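You operate a simulated robot arm through the tools that you are given. There is no shell and no other tool. Be economical: measure what you need, move in short steps, check, and stop when the job is done.

The job below is to be done with a simulated robot arm. You get a single attempt, and the scene is never put back.

## Task
Bin the cream tub's dry rice and put a fresh scoop in.
Fine: lid onto the low bench first; grey bin; one short teal scoop from the wooden tray; tub, scoop and lid back.

The check looks at the end state, three seconds after you hand in, the way a careful person would. Anything else that was tipped, shoved, dropped, spilled or broken makes it a failure. Lids that push on must go on centred and level and be pressed home; caps that screw on are set level and turned clockwise until they are tight.

## Robot
A 7-joint arm with a two-finger gripper on a trunk, on a base that drives. Base frame: it is fixed to the floor where the robot stands at the start and does not move with it; the origin is under the middle of the robot, x ahead of it, y to its left, z up; the surface under the hand at the start is at about z = 50. Lengths are in cm, angles in rad, forces in N, time in s.
With the tool pointing down near the work surface it reaches from about 10 to 40 cm from the robot's upright axis, wherever it stands. Its first joint turns from -2.496 to 2.496 rad. Places, roughly: blue-tag pallet [-190, 50, 0]; green-tag pallet [-190, 170, 0]; grey bin [100, 10, 20]; orange-tag pallet [-190, 400, 0]; pink-tag pallet [-190, 280, 0]; purple-tag pallet [-190, 510, 0]; short teal scoop (27x10x9 cm) [50, 0, 50]; top of the low bench [60, 20, 50]. Payload 1.47 kg.
The tool frame sits at the grasp point between the pads (the TCP): z along the fingers, y along the line on which they close. The tips reach 1.6 cm beyond it. The gripper opens to 8.7 cm. The gripper's body begins 5.5 cm behind the TCP.
Orientation is that of the tool frame in the base frame, as [roll, pitch, yaw] about the fixed x, y, z axes, in that order (R = Rz(yaw) Ry(pitch) Rx(roll)). With the fingers straight down and closing along the base's y, the tool's x points along the base's -x, its y along +y and its z along -z.

## Interface
- The arm moves only by the tool jog_arm. Its argument "series" is a list of rows, each a list of 7 numbers: the shift along the tool's x, y, z in cm, then the turn, a rotation vector about the tool's x, y, z in rad, then the gripper command, from -1 (shut) to 1 (fully open), values between in proportion. In form: [[x, y, z, wx, wy, wz, gripper], ...]. A call has 1 to 12 rows; each row shifts and turns the commanded pose from where the row before left it, along the tool's axes as they then stand. Rows are played at 5 a second. More than 5 cm and 0.15 rad between two rows, or a gripper value outside its range, and nothing of the call is played. A pose out of reach is approached as far as the arm can. The call stops where the force on the tool passes 40 N (or 10 N more than at its start, if that is more) or the arm is blocked; 0.2 s more then pass. Each finger travels about 4.5 cm/s and halts on what it meets, pressing with about 22 N; the grip force reading is that of the motor and also rises with nothing between the fingers. The clock runs only during rows and for 0.2 s after the last one: add rows that do not move to give the fingers time. It gives the time, the measured TCP pose, the force on the tool (base axes), the opening and the grip force at its end, in the units of the frame above (readings bear some noise), with the torque about the TCP (base axes, N m) and any sound that the robot's microphone picked up.
- Cameras (640 x 400 px; columns grow to the right, rows downward): "scene" is now at [15.44, 3.4, 146.41]; the picture's right is [0.38, -0.92, 0.00], its down [-0.45, -0.19, -0.88] and it looks along [0.81, 0.34, -0.48] (base axes); focal length 214 px, centre (320, 200). "wrist" rides on the gripper at [7.3, 1.2, -9] in the tool frame; the picture's right is [-0.16, 0.99, 0.00], its down [-0.72, -0.12, -0.68] and it looks along [-0.67, -0.11, 0.73] (tool axes); focal length 247 px, centre (320, 200). There is no depth. A picture from a camera that has moved, and an enlarged one, comes with that camera's place and axes in the base frame and with its lens.
- capture(camera): a new picture of that camera. The clock stands still meanwhile.
- move_column(by): slides the trunk up (or, below 0, down) by that many cm; the arm and the scene camera ride with it, the base frame stays. It gives what a move gives, with no picture.
- roll_base(legs): drives the robot by 1 to 6 legs, each [ahead, left, turn to the left] in cm, cm and rad, along the robot's own axes; the way and the turn of a leg run together, so that a leg with both is an arc; at most 150 cm and 3.142 rad a leg. The arm and the cameras ride along, it lands a little off, and it stops where it bumps. It gives what a move gives.
- turn_head(pan, tilt): turns the head with the scene camera to pan (to the left, within 1.501 rad either way) and tilt (down, from -0.506 to 1.204), counted from straight ahead of the robot. It gives what a move gives.
- zoom(camera, box): a new picture of the part [left, top, right, bottom] of that camera's present view, enlarged. The clock stands still meanwhile.
- close_job(): hands the job in; it is judged then, once.

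Go step by step. Nothing tells you exact positions but the pictures and the camera data: compare them with the known pose of the tool, close in by small moves and look again before you grip or let go. The budget is 120 turns and 78 pictures, counting those below and the enlarged ones. Unless the task says otherwise, let go and move clear before handing in, and close with one line.

The tools are called after "Emit:" by a JSON object that holds its "fn" and its "kwargs". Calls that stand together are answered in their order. jog_arm: Moves the arm, as the interface text tells. Its arguments: {"type":"object","properties":{"series":{"type":"array","items":{"type":"array","items":{"type":"number"}}}},"required":["series"]} The other tools are called the same way: move_column (by) slides the trunk up or down; roll_base (legs) drives the base; turn_head (pan, tilt) turns the head that bears the scene camera; capture (camera) takes a picture; zoom (camera, box) takes an enlarged picture of a part of a camera's view; close_job () hands the job in.

At the start:

```text
clock: 0.0
tcp_pos: [46.34, -6.63, 91.91]
ee_rot: [-3.141, 0.001, -3.139]
contact_force: [1.1, 0.3, -0.4]
ft_torque: [0.0, 0.01, 0.0]
grip_width: 8.71
grip_force: 0.0
trunk travel left (down, up): [-77.5, 46.5]
robot x, y, heading: [0.03, 0.47, 0.001]
head pan, tilt: [0.473, 1.201]
```

scene: 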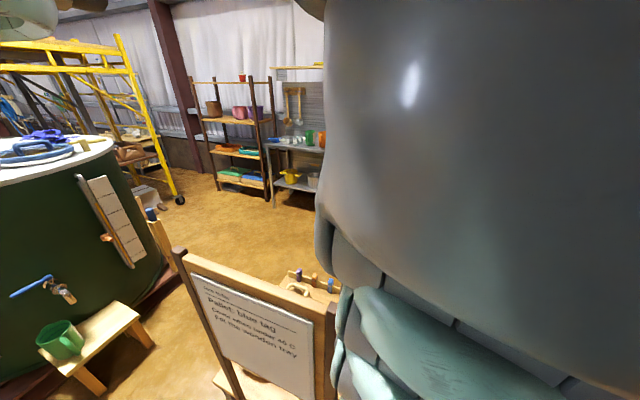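
wrist: 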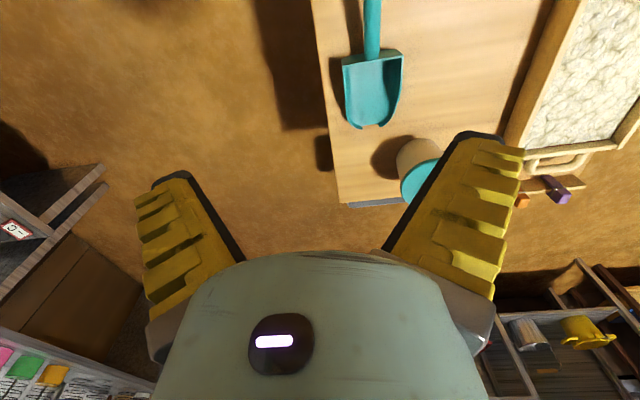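

I see a teal scoop and a small cream tub with a teal lid on a bench below, a tray with rice, and a notice board. I'll read the notice and look around first.

Emit:
{"fn": "zoom", "kwargs": {"camera": "scene", "box": [180, 250, 340, 370]}}

Emit:
{"fn": "turn_head", "kwargs": {"pan": -0.3, "tilt": 1.0}}

Emit:
{"fn": "capture", "kwargs": {"camera": "scene"}}

```text
3.33 times, centred on (260, 310) of scene
camera zoom: at [15.44, 3.4, 146.41], right [0.38, -0.92, 0.0], down [-0.45, -0.19, -0.88], along [0.81, 0.34, -0.48], focal length 715 px, centre (520, -167)
```

zoom: 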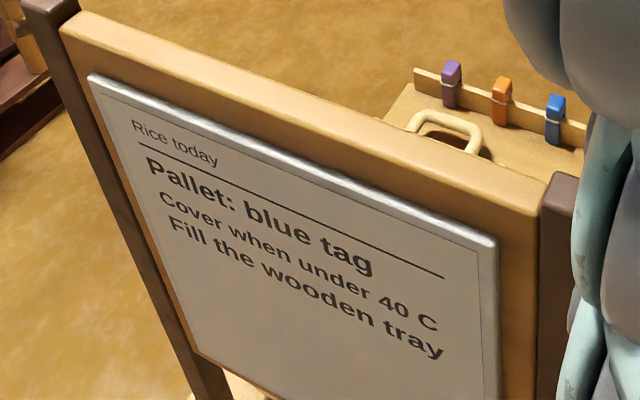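

```text
clock: 1.1
tcp_pos: [46.28, -6.75, 91.83]
ee_rot: [3.141, 0.0, -3.139]
contact_force: [-0.2, 0.0, 1.0]
ft_torque: [0.0, 0.02, -0.01]
grip_width: 8.7
grip_force: 0.0
trunk travel left (down, up): [-77.5, 46.5]
robot x, y, heading: [0.33, 0.06, 0.0]
head pan, tilt: [-0.3, 1.0]
```

```text
74 pictures are left
camera scene: at [13.71, -2.13, 142.35], right [-0.29, -0.96, 0.0], down [-0.8, 0.25, -0.54], along [0.52, -0.16, -0.84], focal length 214 px, centre (320, 200)
```

scene: 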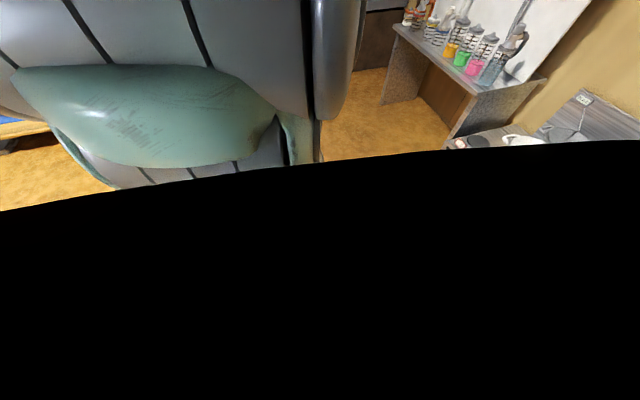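

The notice says to fill from (or into) the wooden tray; my arm blocks the scene view. I'll swing the arm to the right and look again.

Emit:
{"fn": "jog_arm", "kwargs": {"series": [[0, -5, 0, 0, 0, 0, 1], [0, -5, 0, 0, 0, 0, 1], [0, -5, 0, 0, 0, 0, 1], [2, -5, 0, 0, 0, 0, 1], [3, -4, 0, 0, 0, 0, 1], [3, -4, 0, 0, 0, 0, 1], [3, -4, 0, 0, 0, 0, 1]]}}

Emit:
{"fn": "turn_head", "kwargs": {"pan": 0.25, "tilt": 0.75}}

Emit:
{"fn": "capture", "kwargs": {"camera": "scene"}}

Emit:
{"fn": "capture", "kwargs": {"camera": "wrist"}}

```text
refused: row 4 steps farther than a row can; nothing moved
```

```text
clock: 2.1
tcp_pos: [46.22, -6.69, 91.83]
ee_rot: [3.141, -0.001, -3.14]
contact_force: [-0.3, -0.2, 0.4]
ft_torque: [0.0, 0.01, -0.01]
grip_width: 8.69
grip_force: 0.0
trunk travel left (down, up): [-77.5, 46.5]
robot x, y, heading: [-0.02, -0.37, 0.001]
head pan, tilt: [0.25, 0.75]
```

```text
73 pictures are left
camera scene: at [15.08, 1.96, 144.26], right [0.25, -0.97, 0.0], down [-0.66, -0.17, -0.73], along [0.71, 0.18, -0.68], focal length 214 px, centre (320, 200)
```

scene: 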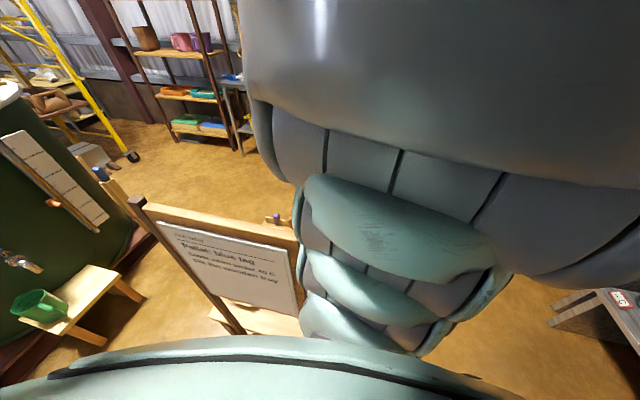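

```text
72 pictures are left
camera wrist: at [39.0, -5.49, 100.94], right [0.16, 0.99, 0.0], down [0.72, -0.11, 0.68], along [0.67, -0.11, -0.73], focal length 247 px, centre (320, 200)
```

wrist: 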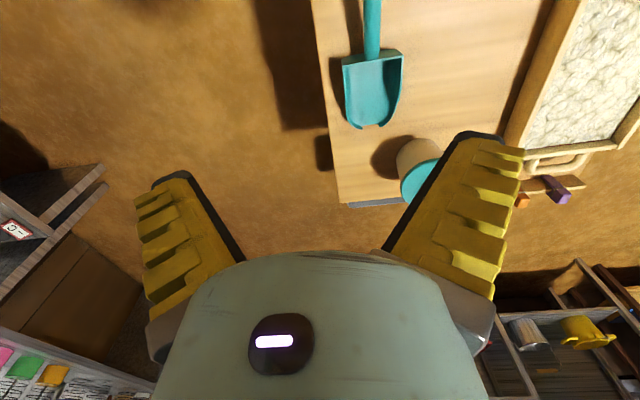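

The arm still blocks the head camera. I'll swing it right in legal steps.

Emit:
{"fn": "jog_arm", "kwargs": {"series": [[0, -4.5, 0, 0, 0, 0, 1], [0, -4.5, 0, 0, 0, 0, 1], [1, -4.5, 0, 0, 0, 0, 1], [2, -4, 0, 0, 0, 0, 1], [2, -4, 0, 0, 0, 0, 1], [2, -4, 0, 0, 0, 0, 1], [2, -4, 0, 0, 0, 0, 1], [2, -4, 0, 0, 0, 0, 1]]}}

Emit:
{"fn": "capture", "kwargs": {"camera": "scene"}}

Emit:
{"fn": "capture", "kwargs": {"camera": "wrist"}}

```text
clock: 3.9
tcp_pos: [35.29, -40.06, 91.73]
ee_rot: [3.14, -0.002, -3.139]
contact_force: [-1.8, 0.2, -0.7]
ft_torque: [-0.02, -0.1, -0.02]
grip_width: 8.67
grip_force: 0.1
trunk travel left (down, up): [-77.5, 46.5]
robot x, y, heading: [-0.16, 0.12, 0.0]
head pan, tilt: [0.25, 0.75]
```

```text
71 pictures are left
camera scene: at [15.07, 1.97, 144.26], right [0.25, -0.97, 0.0], down [-0.66, -0.17, -0.73], along [0.71, 0.18, -0.68], focal length 214 px, centre (320, 200)
```

scene: 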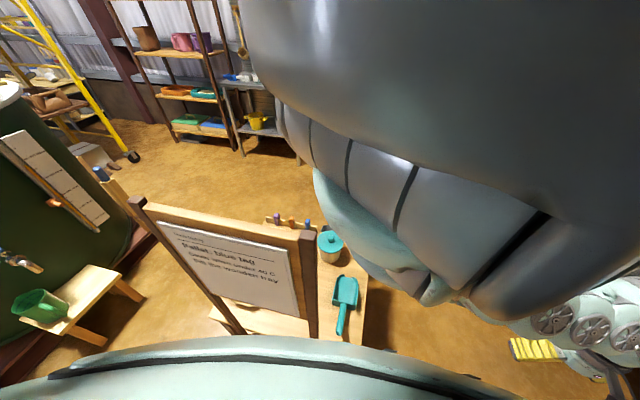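

```text
70 pictures are left
camera wrist: at [28.05, -38.93, 100.92], right [0.16, 0.99, 0.0], down [0.73, -0.12, 0.68], along [0.67, -0.11, -0.73], focal length 247 px, centre (320, 200)
```

wrist: 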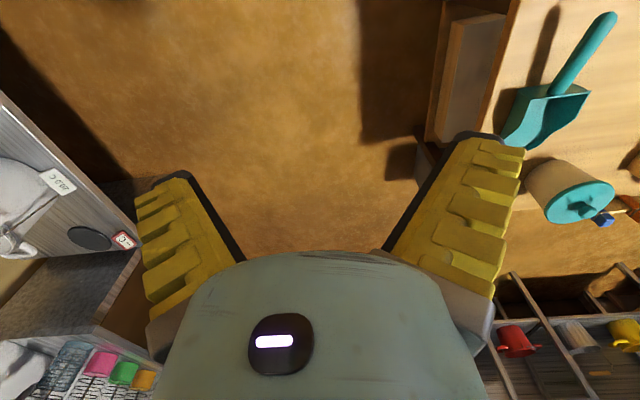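

Tub with knobbed lid is at about (75, 12), lid top near z=60; scoop in front of it; the bin is hidden behind the bench. I'll drive to the right-hand side of the bench, facing it, for a better view.

Emit:
{"fn": "roll_base", "kwargs": {"legs": [[0, -50, 0], [0, 0, 1.571], [0, -70, 0]]}}

Emit:
{"fn": "turn_head", "kwargs": {"pan": 0.1, "tilt": 0.75}}

Emit:
{"fn": "capture", "kwargs": {"camera": "scene"}}

Emit:
{"fn": "capture", "kwargs": {"camera": "wrist"}}

```text
clock: 14.2
tcp_pos: [111.15, -14.91, 91.8]
ee_rot: [3.141, -0.001, -1.569]
contact_force: [0.4, 0.4, -0.5]
ft_torque: [0.02, 0.0, 0.01]
grip_width: 8.69
grip_force: 0.1
trunk travel left (down, up): [-77.5, 46.5]
robot x, y, heading: [70.85, -50.08, 1.57]
head pan, tilt: [0.25, 0.75]
```

```text
clock: 14.8
tcp_pos: [111.16, -14.87, 91.89]
ee_rot: [3.141, 0.0, -1.572]
contact_force: [-0.3, -0.1, -0.3]
ft_torque: [0.0, 0.0, 0.03]
grip_width: 8.68
grip_force: 0.1
trunk travel left (down, up): [-77.5, 46.5]
robot x, y, heading: [70.91, -50.57, 1.567]
head pan, tilt: [0.099, 0.75]
```

```text
69 pictures are left
camera scene: at [70.14, -35.21, 144.26], right [1.0, 0.1, 0.0], down [0.07, -0.68, -0.73], along [-0.07, 0.73, -0.68], focal length 214 px, centre (320, 200)
```

scene: 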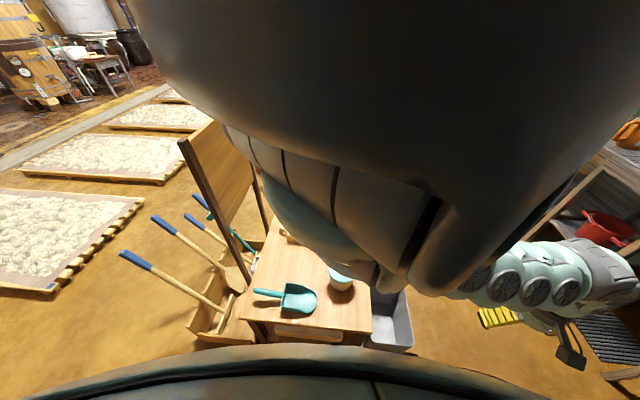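

```text
68 pictures are left
camera wrist: at [109.91, -22.2, 100.98], right [-0.99, 0.16, 0.0], down [0.12, 0.72, 0.68], along [0.11, 0.67, -0.73], focal length 247 px, centre (320, 200)
```

wrist: 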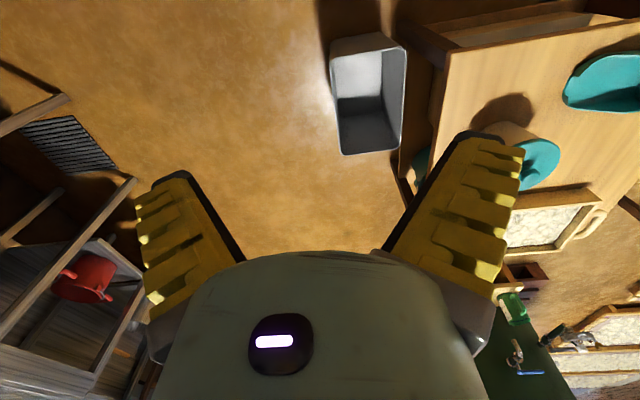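

The grey bin stands on the floor at the bench's far (+x) end, and the rice tray is beyond the bench. I'll move the wrist camera over to see tub, scoop and tray.

Emit:
{"fn": "jog_arm", "kwargs": {"series": [[0, 4.8, 0, 0, 0, 0, 1], [0, 4.8, 0, 0, 0, 0, 1], [0, 4.8, 0, 0, 0, 0, 1], [0, 4.8, 0, 0, 0, 0, 1], [0, 4.8, 0, 0, 0, 0, 1], [0, 4.8, 0, 0, 0, 0, 1], [0, 4.8, 0, 0, 0, 0, 1], [0, 4.8, 0, 0, 0, 0, 1]]}}

Emit:
{"fn": "capture", "kwargs": {"camera": "wrist"}}

```text
clock: 16.6
tcp_pos: [73.1, -14.22, 90.23]
ee_rot: [3.141, -0.003, -1.568]
contact_force: [-0.3, -0.2, -0.8]
ft_torque: [-0.01, 0.0, 0.03]
grip_width: 8.7
grip_force: 0.0
out of reach, approached as far as the arm can: row 7, 8
trunk travel left (down, up): [-77.5, 46.5]
robot x, y, heading: [71.3, -50.66, 1.568]
head pan, tilt: [0.099, 0.75]
```

```text
67 pictures are left
camera wrist: at [71.82, -21.45, 99.36], right [-0.99, 0.16, 0.0], down [0.11, 0.73, 0.68], along [0.11, 0.67, -0.73], focal length 247 px, centre (320, 200)
```

wrist: 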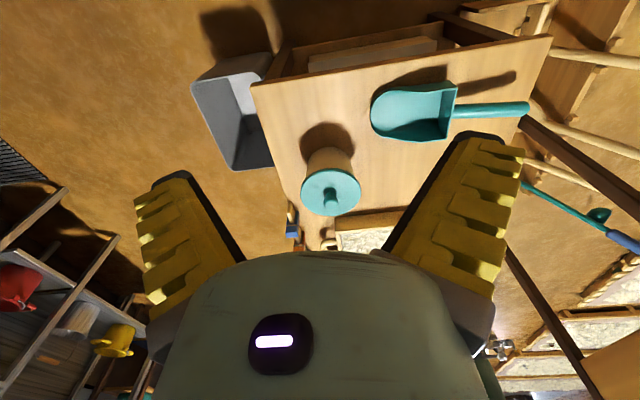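

The tub is about (75, 13) and wider than the gripper; the scoop lies along x from 37 to 65 at y≈1.5. Zooming for details.

Emit:
{"fn": "zoom", "kwargs": {"camera": "wrist", "box": [240, 60, 400, 260]}}

Emit:
{"fn": "zoom", "kwargs": {"camera": "wrist", "box": [360, 60, 560, 160]}}

```text
2.00 times, centred on (320, 160) of wrist
camera zoom: at [71.82, -21.45, 99.36], right [-0.99, 0.16, 0.0], down [0.11, 0.73, 0.68], along [0.11, 0.67, -0.73], focal length 494 px, centre (320, 280)
```

zoom: 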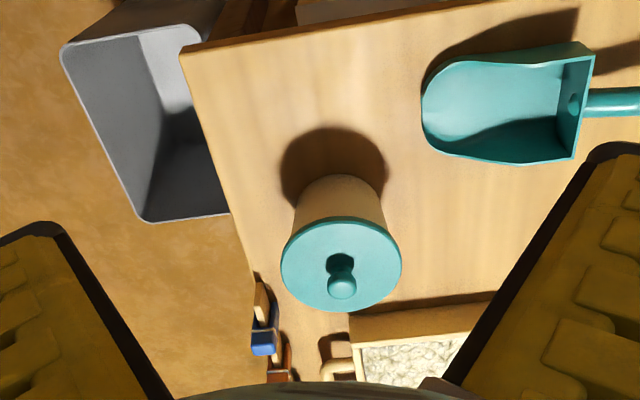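

```text
3.20 times, centred on (460, 110) of wrist
camera zoom: at [71.82, -21.45, 99.36], right [-0.99, 0.16, 0.0], down [0.11, 0.73, 0.68], along [0.11, 0.67, -0.73], focal length 790 px, centre (-128, 488)
```

zoom: 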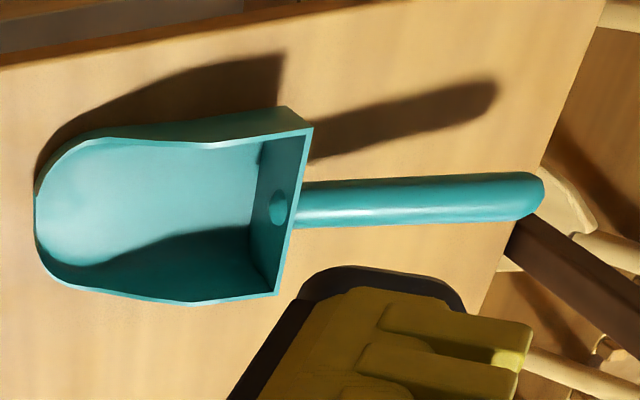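

Triangulated knob top ≈ (75.4, 14.1, 62.1); the tub is about 11–12 cm wide, so it needs a rim pinch. I'll turn the wrist round to look back at my own base before driving closer.

Emit:
{"fn": "jog_arm", "kwargs": {"series": [[0, 0, 0, 0, 0, 0.15, 1], [0, 0, 0, 0, 0, 0.15, 1], [0, 0, 0, 0, 0, 0.15, 1], [0, 0, 0, 0, 0, 0.15, 1], [0, 0, 0, 0, 0, 0.15, 1], [0, 0, 0, 0, 0, 0.15, 1], [0, 0, 0, 0, 0, 0.15, 1], [0, 0, 0, 0, 0, 0.15, 1], [0, 0, 0, 0, 0, 0.15, 1], [0, 0, 0, 0, 0, 0.15, 1], [0, 0, 0, 0, 0, 0.07, 1]]}}

Emit:
{"fn": "capture", "kwargs": {"camera": "wrist"}}

```text
clock: 19.1
tcp_pos: [73.11, -14.06, 90.4]
ee_rot: [-3.138, -0.002, 3.139]
contact_force: [0.6, 0.2, -0.3]
ft_torque: [-0.01, 0.01, -0.01]
grip_width: 8.68
grip_force: 0.1
trunk travel left (down, up): [-77.5, 46.5]
robot x, y, heading: [70.8, -50.41, 1.569]
head pan, tilt: [0.099, 0.75]
```

```text
64 pictures are left
camera wrist: at [65.74, -12.91, 99.39], right [0.16, 0.99, 0.0], down [0.72, -0.11, 0.68], along [0.67, -0.11, -0.73], focal length 247 px, centre (320, 200)
```

wrist: 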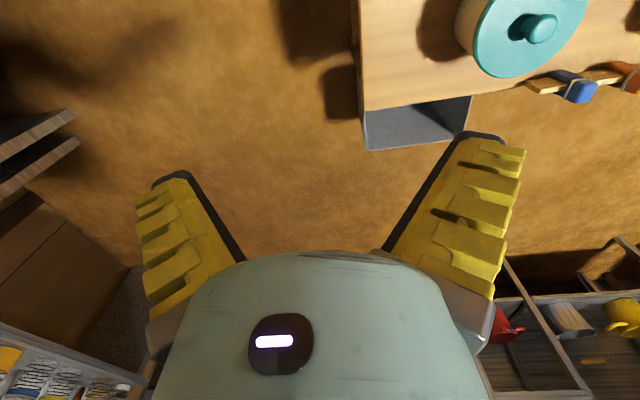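

The bin rim sits beyond the bench end, partly under it. I'll close in toward the bench in steps, watching for bumps.

Emit:
{"fn": "roll_base", "kwargs": {"legs": [[12, 0, 0]]}}

Emit:
{"fn": "roll_base", "kwargs": {"legs": [[7, 0, 0]]}}

Emit:
{"fn": "capture", "kwargs": {"camera": "wrist"}}

```text
clock: 20.3
tcp_pos: [73.09, -2.16, 90.27]
ee_rot: [-3.137, -0.002, -3.139]
contact_force: [-0.6, 0.5, -0.3]
ft_torque: [0.0, -0.03, 0.02]
grip_width: 8.68
grip_force: 0.0
trunk travel left (down, up): [-77.5, 46.5]
robot x, y, heading: [70.82, -38.52, 1.567]
head pan, tilt: [0.099, 0.75]
```

```text
clock: 21.3
tcp_pos: [72.96, 4.72, 90.33]
ee_rot: [-3.137, 0.0, -3.141]
contact_force: [-0.1, -0.6, -0.6]
ft_torque: [0.02, -0.02, -0.02]
grip_width: 8.7
grip_force: 0.0
trunk travel left (down, up): [-77.5, 46.5]
robot x, y, heading: [71.04, -31.54, 1.572]
head pan, tilt: [0.099, 0.75]
```

```text
63 pictures are left
camera wrist: at [65.77, 5.98, 99.39], right [0.16, 0.99, 0.0], down [0.72, -0.11, 0.68], along [0.67, -0.11, -0.73], focal length 247 px, centre (320, 200)
```

wrist: 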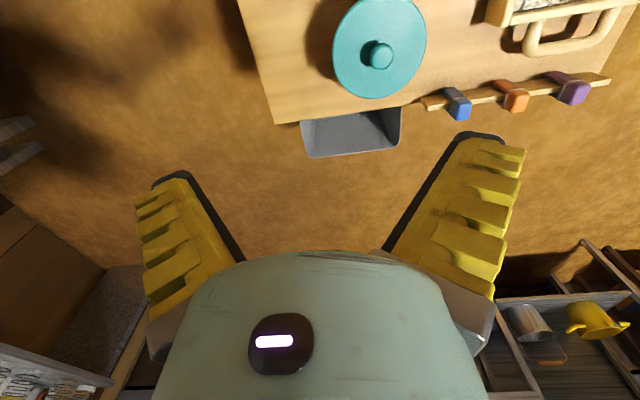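

The tray appears to rest on the far half of the same bench. I'll roll 7 cm closer and then swing over the lid knob.

Emit:
{"fn": "roll_base", "kwargs": {"legs": [[7, 0, 0]]}}

Emit:
{"fn": "jog_arm", "kwargs": {"series": [[4, 0, 0, 0, 0, 0, 1], [4, 0, 0, 0, 0, 0, 1], [4, 0, 0, 0, 0, 0, 1], [4, 0, 0, 0, 0, 0, 1]]}}

Emit:
{"fn": "capture", "kwargs": {"camera": "wrist"}}

```text
clock: 22.3
tcp_pos: [73.08, 11.8, 90.34]
ee_rot: [-3.137, -0.002, -3.14]
contact_force: [0.5, -0.4, 0.1]
ft_torque: [0.03, -0.02, 0.03]
grip_width: 8.7
grip_force: 0.1
trunk travel left (down, up): [-77.5, 46.5]
robot x, y, heading: [70.94, -24.46, 1.569]
head pan, tilt: [0.099, 0.75]
```

```text
clock: 23.3
tcp_pos: [57.11, 11.65, 90.25]
ee_rot: [-3.134, -0.002, 3.141]
contact_force: [0.9, -0.9, -0.3]
ft_torque: [0.04, 0.06, 0.03]
grip_width: 8.68
grip_force: 0.1
trunk travel left (down, up): [-77.5, 46.5]
robot x, y, heading: [71.05, -24.51, 1.575]
head pan, tilt: [0.099, 0.75]
```

```text
62 pictures are left
camera wrist: at [49.7, 12.96, 99.38], right [0.16, 0.99, -0.01], down [0.72, -0.11, 0.68], along [0.67, -0.11, -0.73], focal length 247 px, centre (320, 200)
```

wrist: 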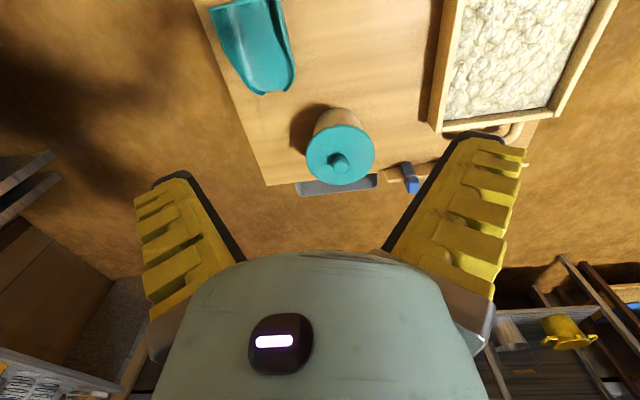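

Knob reads about (75, 12.4). I'll move above it at z≈68 and check.

Emit:
{"fn": "jog_arm", "kwargs": {"series": [[-3.58, 0.15, 3.4, 0, 0, 0, 1], [-3.58, 0.15, 3.4, 0, 0, 0, 1], [-3.58, 0.15, 3.4, 0, 0, 0, 1], [-3.58, 0.15, 3.4, 0, 0, 0, 0.5], [-3.58, 0.15, 3.4, 0, 0, 0, 0.2], [0, 0, 4, 0, 0, 0, 0.2], [0, 0, 1.2, 0, 0, 0, 0.2]]}}

Emit:
{"fn": "capture", "kwargs": {"camera": "wrist"}}

```text
clock: 24.9
tcp_pos: [75.05, 12.52, 68.1]
ee_rot: [-3.137, -0.002, -3.139]
contact_force: [0.3, 0.8, -1.2]
ft_torque: [-0.03, -0.02, -0.01]
grip_width: 5.77
grip_force: 3.8
trunk travel left (down, up): [-77.5, 46.5]
robot x, y, heading: [71.39, -24.86, 1.567]
head pan, tilt: [0.099, 0.75]
```

```text
61 pictures are left
camera wrist: at [67.7, 13.72, 77.11], right [0.16, 0.99, 0.0], down [0.72, -0.11, 0.68], along [0.67, -0.11, -0.73], focal length 247 px, centre (320, 200)
```

wrist: 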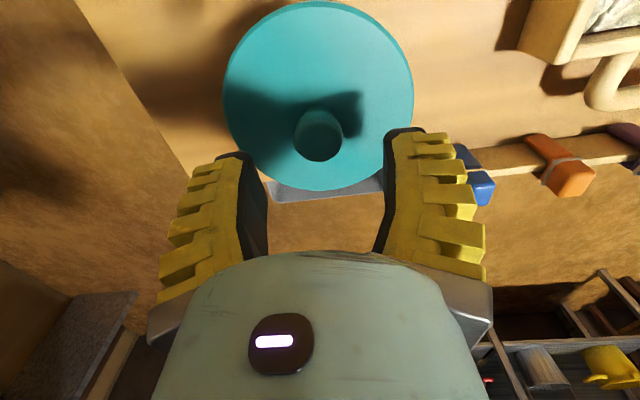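

The lid is centred at about (75.6, 12.5), diameter ~13. I'll shift 0.5 cm and descend to grip the knob.

Emit:
{"fn": "jog_arm", "kwargs": {"series": [[-0.5, 0, 2, 0, 0, 0, 0.2], [0, 0, 2, 0, 0, 0, 0.2], [0, 0, 1.5, 0, 0, 0, 0.2], [0, 0, 0.8, 0, 0, 0, 0.2]]}}

Emit:
{"fn": "capture", "kwargs": {"camera": "wrist"}}

```text
clock: 25.9
tcp_pos: [75.36, 12.44, 66.97]
ee_rot: [-3.138, -0.002, -3.141]
contact_force: [-1.1, 0.1, 0.1]
ft_torque: [-0.01, -0.04, -0.04]
grip_width: 5.72
grip_force: 4.0
out of reach, approached as far as the arm can: row 1, 2, 3, 4
trunk travel left (down, up): [-77.5, 46.5]
robot x, y, heading: [70.86, -24.48, 1.574]
head pan, tilt: [0.099, 0.75]
```

```text
60 pictures are left
camera wrist: at [67.94, 13.72, 76.15], right [0.16, 0.99, 0.0], down [0.72, -0.11, 0.68], along [0.67, -0.11, -0.73], focal length 247 px, centre (320, 200)
```

wrist: 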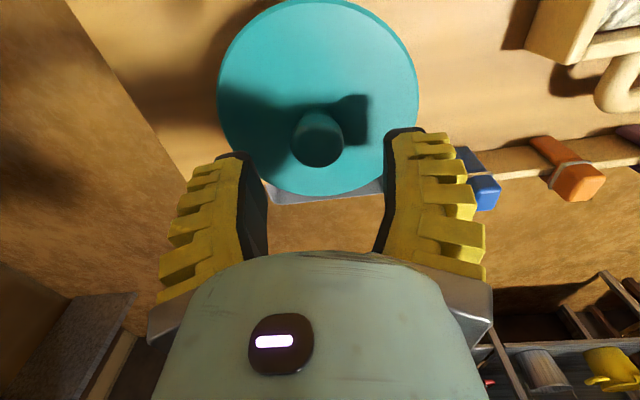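

The arm is at its reach limit at this trunk height. I'll raise the tool and lower the trunk.

Emit:
{"fn": "jog_arm", "kwargs": {"series": [[0, 0, -5, 0, 0, 0, 0.2], [0, 0, -5, 0, 0, 0, 0.2], [0, 0, -5, 0, 0, 0, 0.2], [0, 0, -5, 0, 0, 0, 0.2]]}}

Emit:
{"fn": "move_column", "kwargs": {"by": -16}}

```text
clock: 27.1
tcp_pos: [72.99, 7.54, 83.38]
ee_rot: [-2.955, -0.077, -3.135]
contact_force: [-0.6, -1.1, -0.5]
ft_torque: [0.04, -0.01, 0.02]
grip_width: 5.71
grip_force: 4.3
trunk travel left (down, up): [-77.5, 46.5]
robot x, y, heading: [71.09, -24.35, 1.572]
head pan, tilt: [0.099, 0.75]
stopped in row 4: the arm was blocked; the commanded pose is now the measured one
```

```text
clock: 28.9
tcp_pos: [73.12, 7.66, 67.54]
ee_rot: [-2.957, -0.075, -3.136]
contact_force: [-0.5, -0.2, 0.3]
ft_torque: [-0.01, -0.01, 0.0]
grip_width: 5.77
grip_force: 3.5
trunk travel left (down, up): [-61.5, 62.5]
robot x, y, heading: [71.11, -24.44, 1.57]
head pan, tilt: [0.099, 0.75]
```

I'll relevel the tool and return above the knob.

Emit:
{"fn": "jog_arm", "kwargs": {"series": [[0, 0, -2, -0.1, -0.04, 0, 0.2], [0, 0, 0, -0.085, -0.035, 0, 0.2], [-1.2, 2.4, 0, 0, 0, 0, 0.2], [-1.2, 2.4, 0, 0, 0, 0, 0.2]]}}

```text
clock: 29.9
tcp_pos: [75.46, 12.13, 69.14]
ee_rot: [-3.132, -0.009, -3.132]
contact_force: [0.3, -0.3, -0.3]
ft_torque: [0.0, 0.02, -0.02]
grip_width: 5.74
grip_force: 3.3
trunk travel left (down, up): [-61.5, 62.5]
robot x, y, heading: [71.22, -24.57, 1.569]
head pan, tilt: [0.099, 0.75]
```

Emit:
{"fn": "jog_arm", "kwargs": {"series": [[-0.1, 0.3, 2, -0.008, -0.008, 0, 0.2], [0, 0, 2, 0, 0, 0, 0.2], [0, 0, 2, 0, 0, 0, 0.2], [0, 0, 1.3, 0, 0, 0, 0.2], [0, 0, 0, 0, 0, 0, 0.2]]}}

Emit:
{"fn": "capture", "kwargs": {"camera": "wrist"}}

```text
clock: 31.0
tcp_pos: [75.58, 13.44, 62.3]
ee_rot: [3.129, 0.009, -3.13]
contact_force: [-5.8, -8.5, 52.4]
ft_torque: [-1.66, 0.17, 0.01]
grip_width: 6.3
grip_force: 20.6
trunk travel left (down, up): [-61.5, 62.5]
robot x, y, heading: [70.82, -24.54, 1.572]
head pan, tilt: [0.099, 0.75]
stopped in row 5: the force on the tool passed its limit at 47 N (the readings are from after the stop); the commanded pose is now the measured one
```

```text
59 pictures are left
camera wrist: at [68.21, 14.47, 71.53], right [0.15, 0.99, 0.01], down [0.72, -0.12, 0.68], along [0.68, -0.09, -0.73], focal length 247 px, centre (320, 200)
```

wrist: 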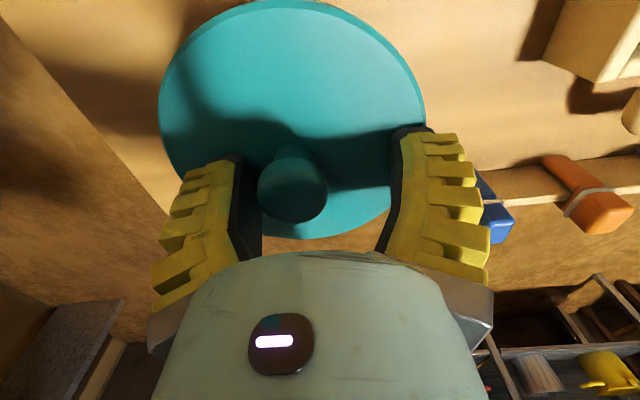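

A finger tip touched the lid (lid top ≈ z 60.7) and the arm slid 1 cm in y; the knob itself stayed at ≈(75.3, 12.3). I'll lift and recentre.

Emit:
{"fn": "jog_arm", "kwargs": {"series": [[0, 0, -1.5, 0, 0, 0, 0.2], [0, 0, 0, 0.012, 0.009, 0, 0.2]]}}

Emit:
{"fn": "capture", "kwargs": {"camera": "wrist"}}

```text
clock: 31.6
tcp_pos: [75.77, 13.1, 63.8]
ee_rot: [-3.14, -0.002, -3.129]
contact_force: [-0.2, -0.5, -0.1]
ft_torque: [0.0, 0.03, 0.02]
grip_width: 5.73
grip_force: 3.9
trunk travel left (down, up): [-61.5, 62.5]
robot x, y, heading: [70.72, -24.41, 1.566]
head pan, tilt: [0.099, 0.75]
```

```text
58 pictures are left
camera wrist: at [68.44, 14.32, 72.84], right [0.15, 0.99, 0.0], down [0.73, -0.11, 0.68], along [0.67, -0.1, -0.73], focal length 247 px, centre (320, 200)
```

wrist: 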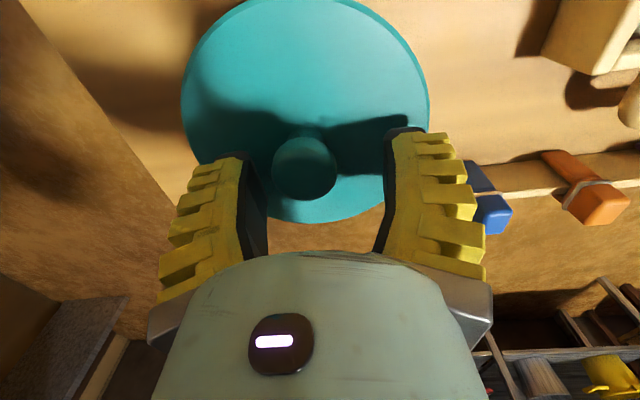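

Emit:
{"fn": "jog_arm", "kwargs": {"series": [[0.4, -0.6, 0, 0, 0, 0, 0.2], [0, 0, 1.1, 0, 0, 0, 0.2], [0, 0, 0, 0, 0, 0, -0.3], [0, 0, 0, 0, 0, 0, -1], [0, 0, 0, 0, 0, 0, -1], [0, 0, 0, 0, 0, 0, -1]]}}

Emit:
{"fn": "capture", "kwargs": {"camera": "wrist"}}

```text
clock: 32.7
tcp_pos: [75.45, 12.6, 62.73]
ee_rot: [-3.137, 0.001, -3.131]
contact_force: [-0.8, -8.3, 33.1]
ft_torque: [-0.15, -0.09, 0.0]
grip_width: 2.09
grip_force: 22.0
trunk travel left (down, up): [-61.5, 62.5]
robot x, y, heading: [70.77, -24.38, 1.569]
head pan, tilt: [0.099, 0.75]
stopped in row 5: the force on the tool passed its limit at 49 N (the readings are from after the stop); the commanded pose is now the measured one
```

```text
57 pictures are left
camera wrist: at [68.09, 13.73, 71.87], right [0.15, 0.99, 0.0], down [0.72, -0.11, 0.68], along [0.67, -0.1, -0.73], focal length 247 px, centre (320, 200)
```

wrist: 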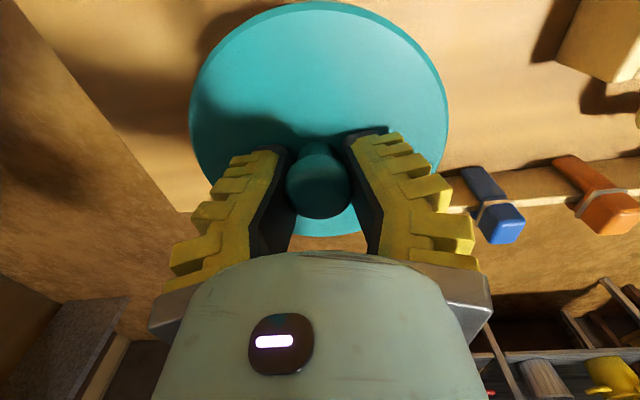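

Knob gripped (2.1 cm). Now pull the lid up gently.

Emit:
{"fn": "jog_arm", "kwargs": {"series": [[0, 0, -0.3, 0, 0, 0, -1], [0, 0, -0.3, 0, 0, 0, -1], [0, 0, -0.4, 0, 0, 0, -1], [0, 0, -0.5, 0, 0, 0, -1]]}}

Emit:
{"fn": "capture", "kwargs": {"camera": "wrist"}}

```text
clock: 33.7
tcp_pos: [75.49, 12.63, 64.23]
ee_rot: [-3.139, 0.0, -3.13]
contact_force: [0.0, 0.0, -0.7]
ft_torque: [-0.03, -0.02, -0.02]
grip_width: 2.12
grip_force: 22.3
trunk travel left (down, up): [-61.5, 62.5]
robot x, y, heading: [70.55, -24.85, 1.572]
head pan, tilt: [0.099, 0.75]
```

```text
56 pictures are left
camera wrist: at [68.07, 13.77, 73.3], right [0.15, 0.99, 0.0], down [0.72, -0.11, 0.68], along [0.67, -0.1, -0.73], focal length 247 px, centre (320, 200)
```

wrist: 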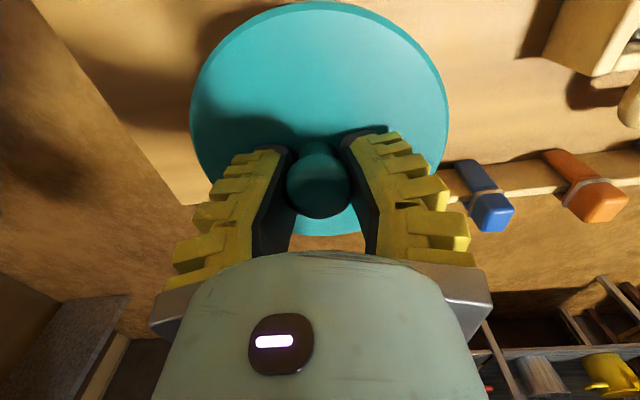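

The lid came off freely (~0.7 N). Lift clear, then look into the tub before carrying the lid to the free spot near (60, 15.5).

Emit:
{"fn": "jog_arm", "kwargs": {"series": [[0, 0, -4, 0, 0, 0, -1], [0, 0, -4, 0, 0, 0, -1], [3.8, 0.7, 0, 0, 0, 0, -1], [3.8, 0.7, 0, 0, 0, 0, -1], [3.8, 0.7, 0, 0, 0, 0, -1], [3.6, 0.8, 0, 0, 0, 0, -1]]}}

Emit:
{"fn": "capture", "kwargs": {"camera": "wrist"}}

```text
clock: 35.1
tcp_pos: [60.35, 15.36, 72.15]
ee_rot: [-3.14, 0.001, -3.13]
contact_force: [0.8, -0.6, -0.8]
ft_torque: [0.01, -0.01, -0.02]
grip_width: 2.22
grip_force: 22.6
trunk travel left (down, up): [-61.5, 62.5]
robot x, y, heading: [71.01, -24.66, 1.569]
head pan, tilt: [0.099, 0.75]
```

```text
55 pictures are left
camera wrist: at [52.97, 16.49, 81.28], right [0.15, 0.99, 0.0], down [0.72, -0.11, 0.68], along [0.67, -0.1, -0.73], focal length 247 px, centre (320, 200)
```

wrist: 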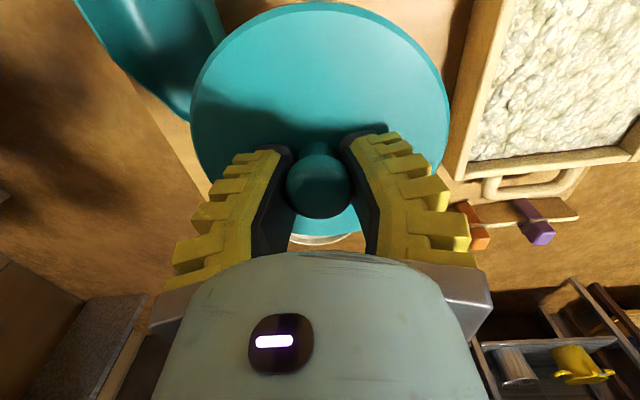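

Emit:
{"fn": "jog_arm", "kwargs": {"series": [[0, 0.1, 4, 0, 0, 0, -1], [0, 0.1, 4, 0, 0, 0, -1], [0, 0.1, 4, 0, 0, 0, -1], [0, 0.1, 4, 0, 0, 0, -1], [0, 0, 1, 0, 0, 0, -1]]}}

Emit:
{"fn": "capture", "kwargs": {"camera": "wrist"}}

```text
clock: 36.3
tcp_pos: [60.54, 15.9, 55.07]
ee_rot: [-3.141, 0.0, -3.131]
contact_force: [0.3, -0.1, -0.4]
ft_torque: [0.0, -0.01, -0.02]
grip_width: 2.26
grip_force: 21.8
trunk travel left (down, up): [-61.5, 62.5]
robot x, y, heading: [71.15, -24.6, 1.569]
head pan, tilt: [0.099, 0.75]
```

```text
54 pictures are left
camera wrist: at [53.15, 16.99, 64.22], right [0.15, 0.99, 0.0], down [0.72, -0.11, 0.68], along [0.67, -0.1, -0.73], focal length 247 px, centre (320, 200)
```

wrist: 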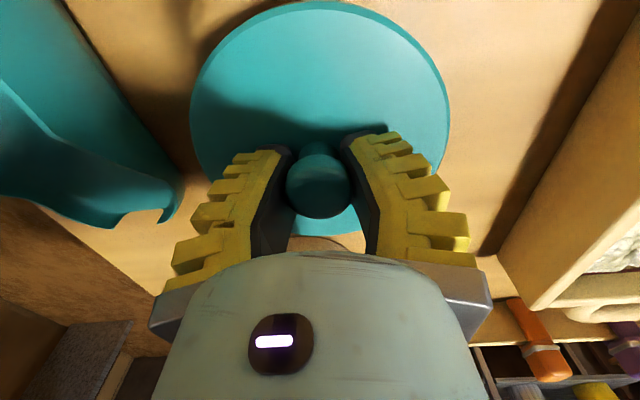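

Emit:
{"fn": "jog_arm", "kwargs": {"series": [[0, 0, 0.4, 0, 0, 0, -1], [0, 0, 0.4, 0, 0, 0, -1], [0, 0, 0.3, 0, 0, 0, -1]]}}

```text
clock: 37.1
tcp_pos: [60.48, 15.74, 54.09]
ee_rot: [-3.141, 0.0, -3.129]
contact_force: [-0.2, 0.2, -1.0]
ft_torque: [-0.02, 0.01, 0.0]
grip_width: 2.27
grip_force: 21.8
trunk travel left (down, up): [-61.5, 62.5]
robot x, y, heading: [71.19, -24.33, 1.57]
head pan, tilt: [0.099, 0.75]
```

Emit:
{"fn": "jog_arm", "kwargs": {"series": [[0, 0, 0.3, 0, 0, 0, -1], [0, 0, 0.3, 0, 0, 0, -1], [0, 0, 0.2, 0, 0, 0, -1]]}}

```text
clock: 37.7
tcp_pos: [60.34, 15.75, 53.66]
ee_rot: [-3.136, 0.002, -3.13]
contact_force: [5.4, -8.5, 43.7]
ft_torque: [-0.03, -0.2, -0.07]
grip_width: 2.4
grip_force: 22.1
trunk travel left (down, up): [-61.5, 62.5]
robot x, y, heading: [70.81, -24.46, 1.568]
head pan, tilt: [0.099, 0.75]
stopped in row 3: the force on the tool passed its limit at 46 N (the readings are from after the stop); the commanded pose is now the measured one
```

Lid is on the bench. Release and lift.

Emit:
{"fn": "jog_arm", "kwargs": {"series": [[0, 0, -0.2, 0, 0, 0, -0.6], [0, 0, 0, 0, 0, 0, -0.2], [0, 0, 0, 0, 0, 0, 0.2], [0, 0, -2, 0, 0, 0, 0.3], [0, 0, -4, 0, 0, 0, 0.3], [0, 0, -4, 0, 0, 0, 0.3], [0, 0, -4, 0, 0, 0, 0.3], [0, 0, -4, 0, 0, 0, 0.3]]}}

Emit:
{"fn": "capture", "kwargs": {"camera": "wrist"}}

```text
clock: 39.5
tcp_pos: [60.35, 15.67, 71.73]
ee_rot: [-3.134, 0.001, -3.13]
contact_force: [-1.0, -0.1, 0.4]
ft_torque: [-0.02, -0.01, 0.0]
grip_width: 6.13
grip_force: 3.9
trunk travel left (down, up): [-61.5, 62.5]
robot x, y, heading: [70.88, -24.47, 1.569]
head pan, tilt: [0.099, 0.75]
```

```text
53 pictures are left
camera wrist: at [53.01, 16.9, 80.83], right [0.15, 0.99, -0.01], down [0.72, -0.1, 0.68], along [0.67, -0.1, -0.73], focal length 247 px, centre (320, 200)
```

wrist: 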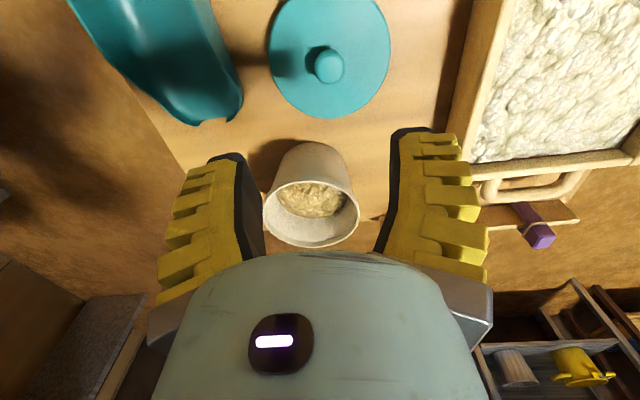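

The tub holds the dry rice (rim centre ≈ (75.3, 12.6), Ø ≈ 11.6); the bin rim spans about x 89–110, y −5–25, z≈31. I'll go over the near rim point (75.3, 7.1) for a wall pinch and check.

Emit:
{"fn": "jog_arm", "kwargs": {"series": [[-3.7, -2.15, 0, -0.007, 0, 0.011, 0.3], [-3.7, -2.15, 0, 0, 0, 0, 0.1], [-3.7, -2.15, 0, 0, 0, 0, 0], [-3.8, -2.15, 0, 0, 0, 0, 0], [0, 0, 4, 0, 0, 0, 0], [0, 0, 1.5, 0, 0, 0, 0]]}}

Emit:
{"fn": "capture", "kwargs": {"camera": "wrist"}}

```text
clock: 40.8
tcp_pos: [77.36, 15.65, 70.38]
ee_rot: [3.001, 0.103, -2.934]
contact_force: [0.0, -0.1, -0.8]
ft_torque: [0.02, -0.01, -0.02]
grip_width: 4.89
grip_force: 3.9
trunk travel left (down, up): [-61.5, 62.5]
robot x, y, heading: [70.79, -24.65, 1.572]
head pan, tilt: [0.099, 0.75]
stopped in row 6: the arm was blocked; the commanded pose is now the measured one
```

```text
52 pictures are left
camera wrist: at [69.44, 13.82, 78.86], right [-0.06, 0.99, 0.15], down [0.68, -0.07, 0.73], along [0.73, 0.15, -0.67], focal length 247 px, centre (320, 200)
```

wrist: 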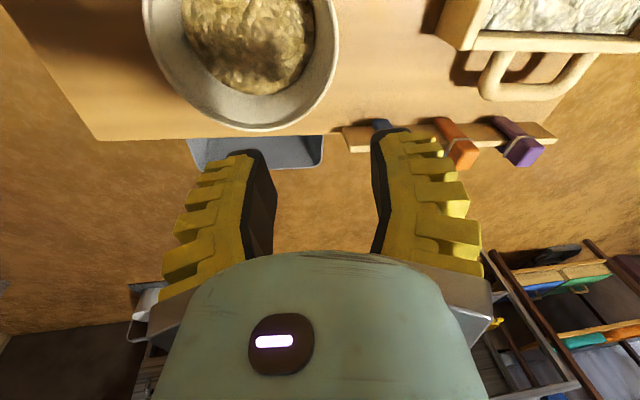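

The arm folds too tightly that close. I'll back the base 6 cm, relevel the tool and position over the near rim.

Emit:
{"fn": "roll_base", "kwargs": {"legs": [[-6, 0, 0]]}}

```text
clock: 41.7
tcp_pos: [77.36, 9.51, 70.54]
ee_rot: [3.003, 0.105, -2.933]
contact_force: [0.3, 0.3, 0.3]
ft_torque: [0.04, 0.0, 0.02]
grip_width: 4.88
grip_force: 3.5
trunk travel left (down, up): [-61.5, 62.5]
robot x, y, heading: [70.74, -30.28, 1.567]
head pan, tilt: [0.099, 0.75]
```

Emit:
{"fn": "jog_arm", "kwargs": {"series": [[0, 0, 0, 0.07, 0.052, 0.104, 0], [0, 0, 0, 0.07, 0.052, 0.104, 0]]}}

```text
clock: 42.3
tcp_pos: [77.42, 9.62, 70.28]
ee_rot: [3.136, -0.016, -3.134]
contact_force: [-0.4, -0.5, -0.1]
ft_torque: [-0.01, 0.01, 0.0]
grip_width: 4.92
grip_force: 4.0
trunk travel left (down, up): [-61.5, 62.5]
robot x, y, heading: [71.4, -30.71, 1.567]
head pan, tilt: [0.099, 0.75]
```

Emit:
{"fn": "jog_arm", "kwargs": {"series": [[2.1, -2.5, 2, 0.005, -0.016, 0.008, 0], [0, 0, 2.5, 0, 0, 0, 0], [0, 0, 0, 0, 0, 0, 0]]}}

Emit:
{"fn": "capture", "kwargs": {"camera": "wrist"}}

```text
clock: 43.1
tcp_pos: [75.3, 7.0, 65.97]
ee_rot: [3.141, 0.002, 3.14]
contact_force: [-0.1, 0.4, 0.6]
ft_torque: [0.0, -0.01, 0.04]
grip_width: 4.9
grip_force: 4.0
trunk travel left (down, up): [-61.5, 62.5]
robot x, y, heading: [70.86, -30.79, 1.57]
head pan, tilt: [0.099, 0.75]
```

```text
51 pictures are left
camera wrist: at [68.01, 8.18, 75.12], right [0.16, 0.99, 0.0], down [0.72, -0.12, 0.68], along [0.67, -0.11, -0.73], focal length 247 px, centre (320, 200)
```

wrist: 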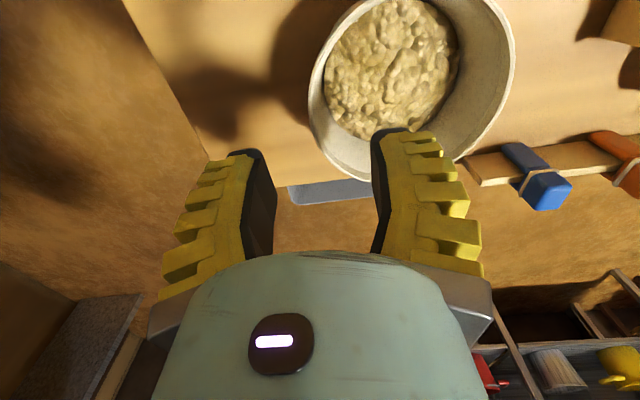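

Alignment with the near wall looks right. Descend with fingers straddling the wall.

Emit:
{"fn": "jog_arm", "kwargs": {"series": [[0.2, 0, 2.5, 0, 0, 0, 0], [0, 0, 2.5, 0, 0, 0, 0], [0, 0, 1.5, 0, 0, 0, 0]]}}

Emit:
{"fn": "capture", "kwargs": {"camera": "wrist"}}

```text
clock: 43.9
tcp_pos: [75.23, 6.96, 59.5]
ee_rot: [3.139, 0.003, 3.14]
contact_force: [0.0, -0.1, 0.3]
ft_torque: [-0.03, -0.01, 0.0]
grip_width: 4.91
grip_force: 4.4
trunk travel left (down, up): [-61.5, 62.5]
robot x, y, heading: [70.98, -30.59, 1.574]
head pan, tilt: [0.099, 0.75]
```

```text
50 pictures are left
camera wrist: at [67.83, 8.19, 68.59], right [0.16, 0.99, 0.0], down [0.72, -0.12, 0.68], along [0.67, -0.11, -0.73], focal length 247 px, centre (320, 200)
```

wrist: 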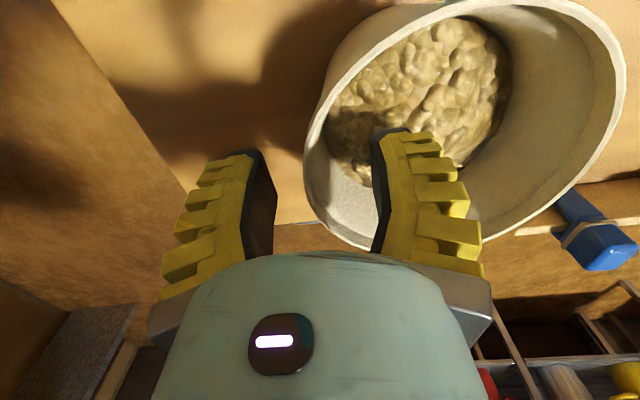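

Emit:
{"fn": "jog_arm", "kwargs": {"series": [[0, 0, 1.8, 0, 0, 0, 0], [0, 0, 0, 0, 0, 0, -0.4], [0, 0, 0, 0, 0, 0, -0.7], [0, 0, 0, 0, 0, 0, -1], [0, 0, 0, 0, 0, 0, -1], [0, 0, 0, 0, 0, 0, -1]]}}

Emit:
{"fn": "capture", "kwargs": {"camera": "wrist"}}

```text
clock: 45.3
tcp_pos: [75.13, 7.06, 57.64]
ee_rot: [3.141, 0.0, 3.141]
contact_force: [-0.8, 1.3, 1.5]
ft_torque: [0.03, 0.09, 0.06]
grip_width: 0.6
grip_force: 21.9
trunk travel left (down, up): [-61.5, 62.5]
robot x, y, heading: [71.25, -30.54, 1.571]
head pan, tilt: [0.099, 0.75]
```

```text
49 pictures are left
camera wrist: at [67.79, 8.28, 66.79], right [0.16, 0.99, 0.0], down [0.72, -0.12, 0.68], along [0.67, -0.11, -0.73], focal length 247 px, centre (320, 200)
```

wrist: 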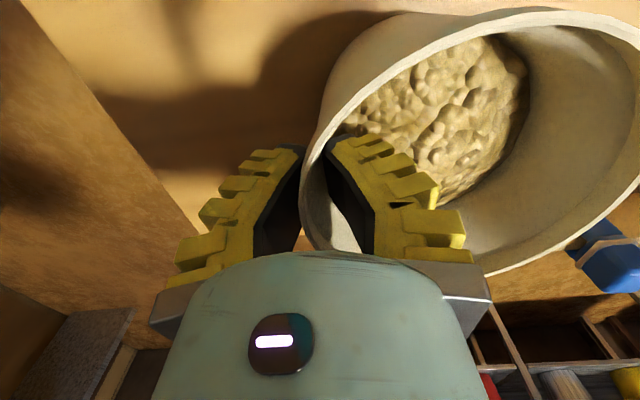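

Wall pinched (0.6 cm) at TCP (75.15, 7.05, 57.64) — I'll put it back there. Lift gently.

Emit:
{"fn": "jog_arm", "kwargs": {"series": [[0, 0, -0.5, 0, 0, 0, -1], [0, 0, -1, 0, 0, 0, -1], [0, 0, -1.5, 0, 0, 0, -1], [0, 0, -2, 0, 0, 0, -1], [0, 0, 0, 0, 0, 0, -1]]}}

Emit:
{"fn": "capture", "kwargs": {"camera": "wrist"}}

```text
clock: 46.5
tcp_pos: [75.21, 6.97, 62.73]
ee_rot: [3.139, 0.0, 3.141]
contact_force: [0.5, 0.1, -3.8]
ft_torque: [-0.15, 0.0, 0.0]
grip_width: 0.59
grip_force: 21.1
trunk travel left (down, up): [-61.5, 62.5]
robot x, y, heading: [71.08, -30.02, 1.571]
head pan, tilt: [0.099, 0.75]
```

```text
48 pictures are left
camera wrist: at [67.83, 8.18, 71.84], right [0.16, 0.99, 0.0], down [0.72, -0.12, 0.68], along [0.67, -0.11, -0.73], focal length 247 px, centre (320, 200)
```

wrist: 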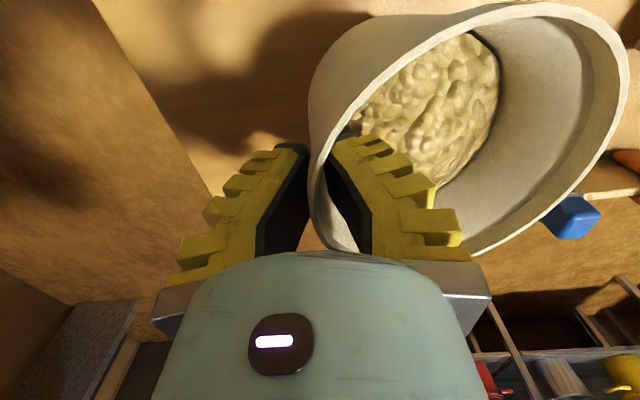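

Held (3.8 N), slightly sagging on the far side but fine. Raise more and drive sideways to hang over the bin.

Emit:
{"fn": "jog_arm", "kwargs": {"series": [[0, 0, -1.5, 0, 0, 0, -1], [0, 0, -1.5, 0, 0, 0, -1], [0, 0, -1, 0, 0, 0, -1]]}}

Emit:
{"fn": "roll_base", "kwargs": {"legs": [[0, -27, 0]]}}

Emit:
{"fn": "capture", "kwargs": {"camera": "wrist"}}

```text
clock: 47.3
tcp_pos: [75.14, 6.85, 66.58]
ee_rot: [-3.139, -0.002, 3.141]
contact_force: [0.1, -1.5, -4.0]
ft_torque: [-0.16, -0.02, 0.0]
grip_width: 0.62
grip_force: 21.7
trunk travel left (down, up): [-61.5, 62.5]
robot x, y, heading: [70.44, -30.78, 1.57]
head pan, tilt: [0.099, 0.75]
```

```text
clock: 49.2
tcp_pos: [101.79, 6.76, 66.65]
ee_rot: [3.139, 0.002, 3.138]
contact_force: [0.5, 0.2, -2.8]
ft_torque: [-0.18, 0.0, 0.0]
grip_width: 0.61
grip_force: 22.3
trunk travel left (down, up): [-61.5, 62.5]
robot x, y, heading: [97.89, -30.58, 1.567]
head pan, tilt: [0.099, 0.75]
```

```text
47 pictures are left
camera wrist: at [94.45, 8.08, 75.82], right [0.16, 0.99, 0.0], down [0.72, -0.12, 0.68], along [0.67, -0.11, -0.73], focal length 247 px, centre (320, 200)
```

wrist: 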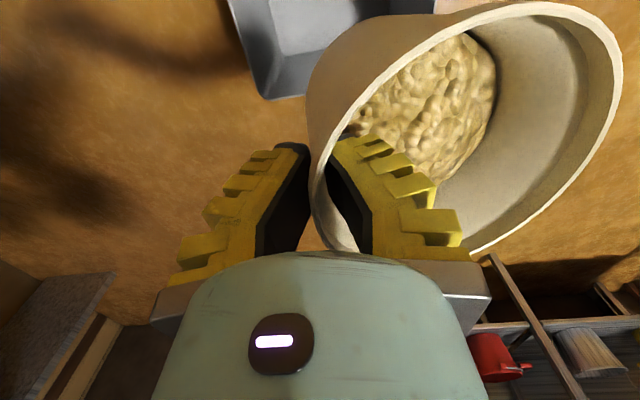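

The bin lies where I estimated. I'll bring the tub to x≈93.5, lower a bit, and begin tipping toward +x.

Emit:
{"fn": "jog_arm", "kwargs": {"series": [[2.8, 0, 0, 0, 0, 0, -1], [2.8, 0, 1, 0, 0, 0, -1], [2.7, 0, 1.5, 0, 0, 0, -1], [0, 0, 2, 0, 0, 0, -1], [0, 0, 1.5, 0, 0, 0, -1], [0, 0, 0, 0, 0.12, 0, -1], [0, 0, 0, 0, 0.12, 0, -1], [0, 0, 0, 0, 0.12, 0, -1], [0, 0, 0, 0, 0.12, 0, -1]]}}

Emit:
{"fn": "capture", "kwargs": {"camera": "wrist"}}

```text
clock: 51.2
tcp_pos: [93.53, 7.03, 60.69]
ee_rot: [3.14, -0.479, 3.138]
contact_force: [0.2, 0.5, -4.3]
ft_torque: [-0.18, -0.06, 0.0]
grip_width: 0.62
grip_force: 21.7
trunk travel left (down, up): [-61.5, 62.5]
robot x, y, heading: [97.59, -30.37, 1.566]
head pan, tilt: [0.099, 0.75]
```

```text
46 pictures are left
camera wrist: at [91.22, 8.15, 72.18], right [0.14, 0.99, -0.07], down [0.96, -0.12, 0.27], along [0.26, -0.11, -0.96], focal length 247 px, centre (320, 200)
```

wrist: 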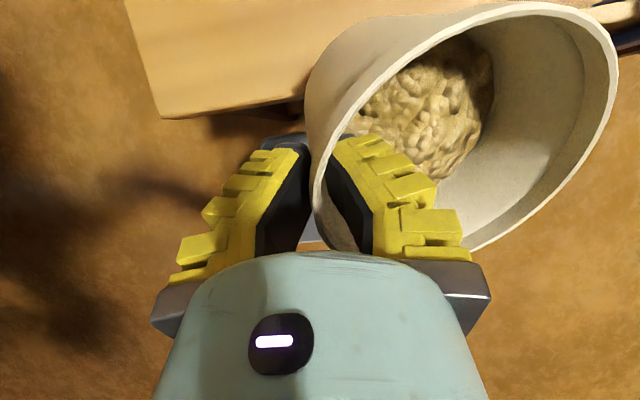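

Emit:
{"fn": "jog_arm", "kwargs": {"series": [[0, -0.7, 0, 0, 0.12, 0, -1], [0, -0.7, 0, 0, 0.12, 0, -1], [0, -0.7, 0, 0, 0.12, 0, -1], [0, -0.7, 0, 0, 0.12, 0, -1], [0, 0, 0, 0, 0.12, 0, -1]]}}

Emit:
{"fn": "capture", "kwargs": {"camera": "wrist"}}

```text
clock: 52.4
tcp_pos: [91.97, 2.33, 63.52]
ee_rot: [-3.141, -1.081, 3.138]
contact_force: [0.1, 0.6, -4.1]
ft_torque: [-0.19, -0.12, -0.02]
grip_width: 0.6
grip_force: 21.9
out of reach, approached as far as the arm can: row 5
trunk travel left (down, up): [-61.5, 62.5]
robot x, y, heading: [97.29, -30.35, 1.565]
head pan, tilt: [0.099, 0.75]
```

```text
45 pictures are left
camera wrist: at [96.48, 3.57, 74.4], right [0.08, 0.99, -0.14], down [0.94, -0.12, -0.32], along [-0.33, -0.11, -0.94], focal length 247 px, centre (320, 200)
```

wrist: 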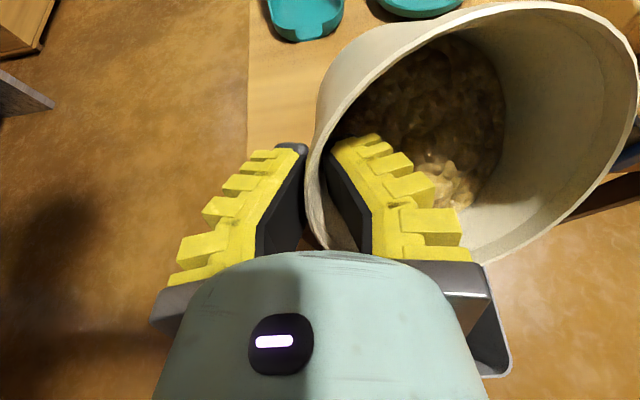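

The arm reached a limit at ~62° (no rice out yet). I'll back the base 6 cm to give the arm more room, then reach outward.

Emit:
{"fn": "roll_base", "kwargs": {"legs": [[-6, 0, 0]]}}

Emit:
{"fn": "jog_arm", "kwargs": {"series": [[0, 2.5, 0, 0, 0, 0, -1], [0, 2.5, 0, 0, 0, 0, -1], [0, 2, 0, 0, 0, 0, -1]]}}

```text
clock: 53.4
tcp_pos: [92.08, -3.6, 63.59]
ee_rot: [-3.141, -1.08, 3.137]
contact_force: [-0.5, 0.1, -3.3]
ft_torque: [-0.23, -0.13, -0.01]
grip_width: 0.59
grip_force: 21.9
trunk travel left (down, up): [-61.5, 62.5]
robot x, y, heading: [97.66, -36.44, 1.573]
head pan, tilt: [0.099, 0.75]
```

```text
clock: 54.2
tcp_pos: [91.96, 3.24, 64.48]
ee_rot: [3.141, -1.078, 3.138]
contact_force: [-0.2, 0.3, -3.6]
ft_torque: [-0.18, -0.09, 0.0]
grip_width: 0.6
grip_force: 21.7
out of reach, approached as far as the arm can: row 2, 3
trunk travel left (down, up): [-61.5, 62.5]
robot x, y, heading: [97.22, -36.55, 1.564]
head pan, tilt: [0.099, 0.75]
```

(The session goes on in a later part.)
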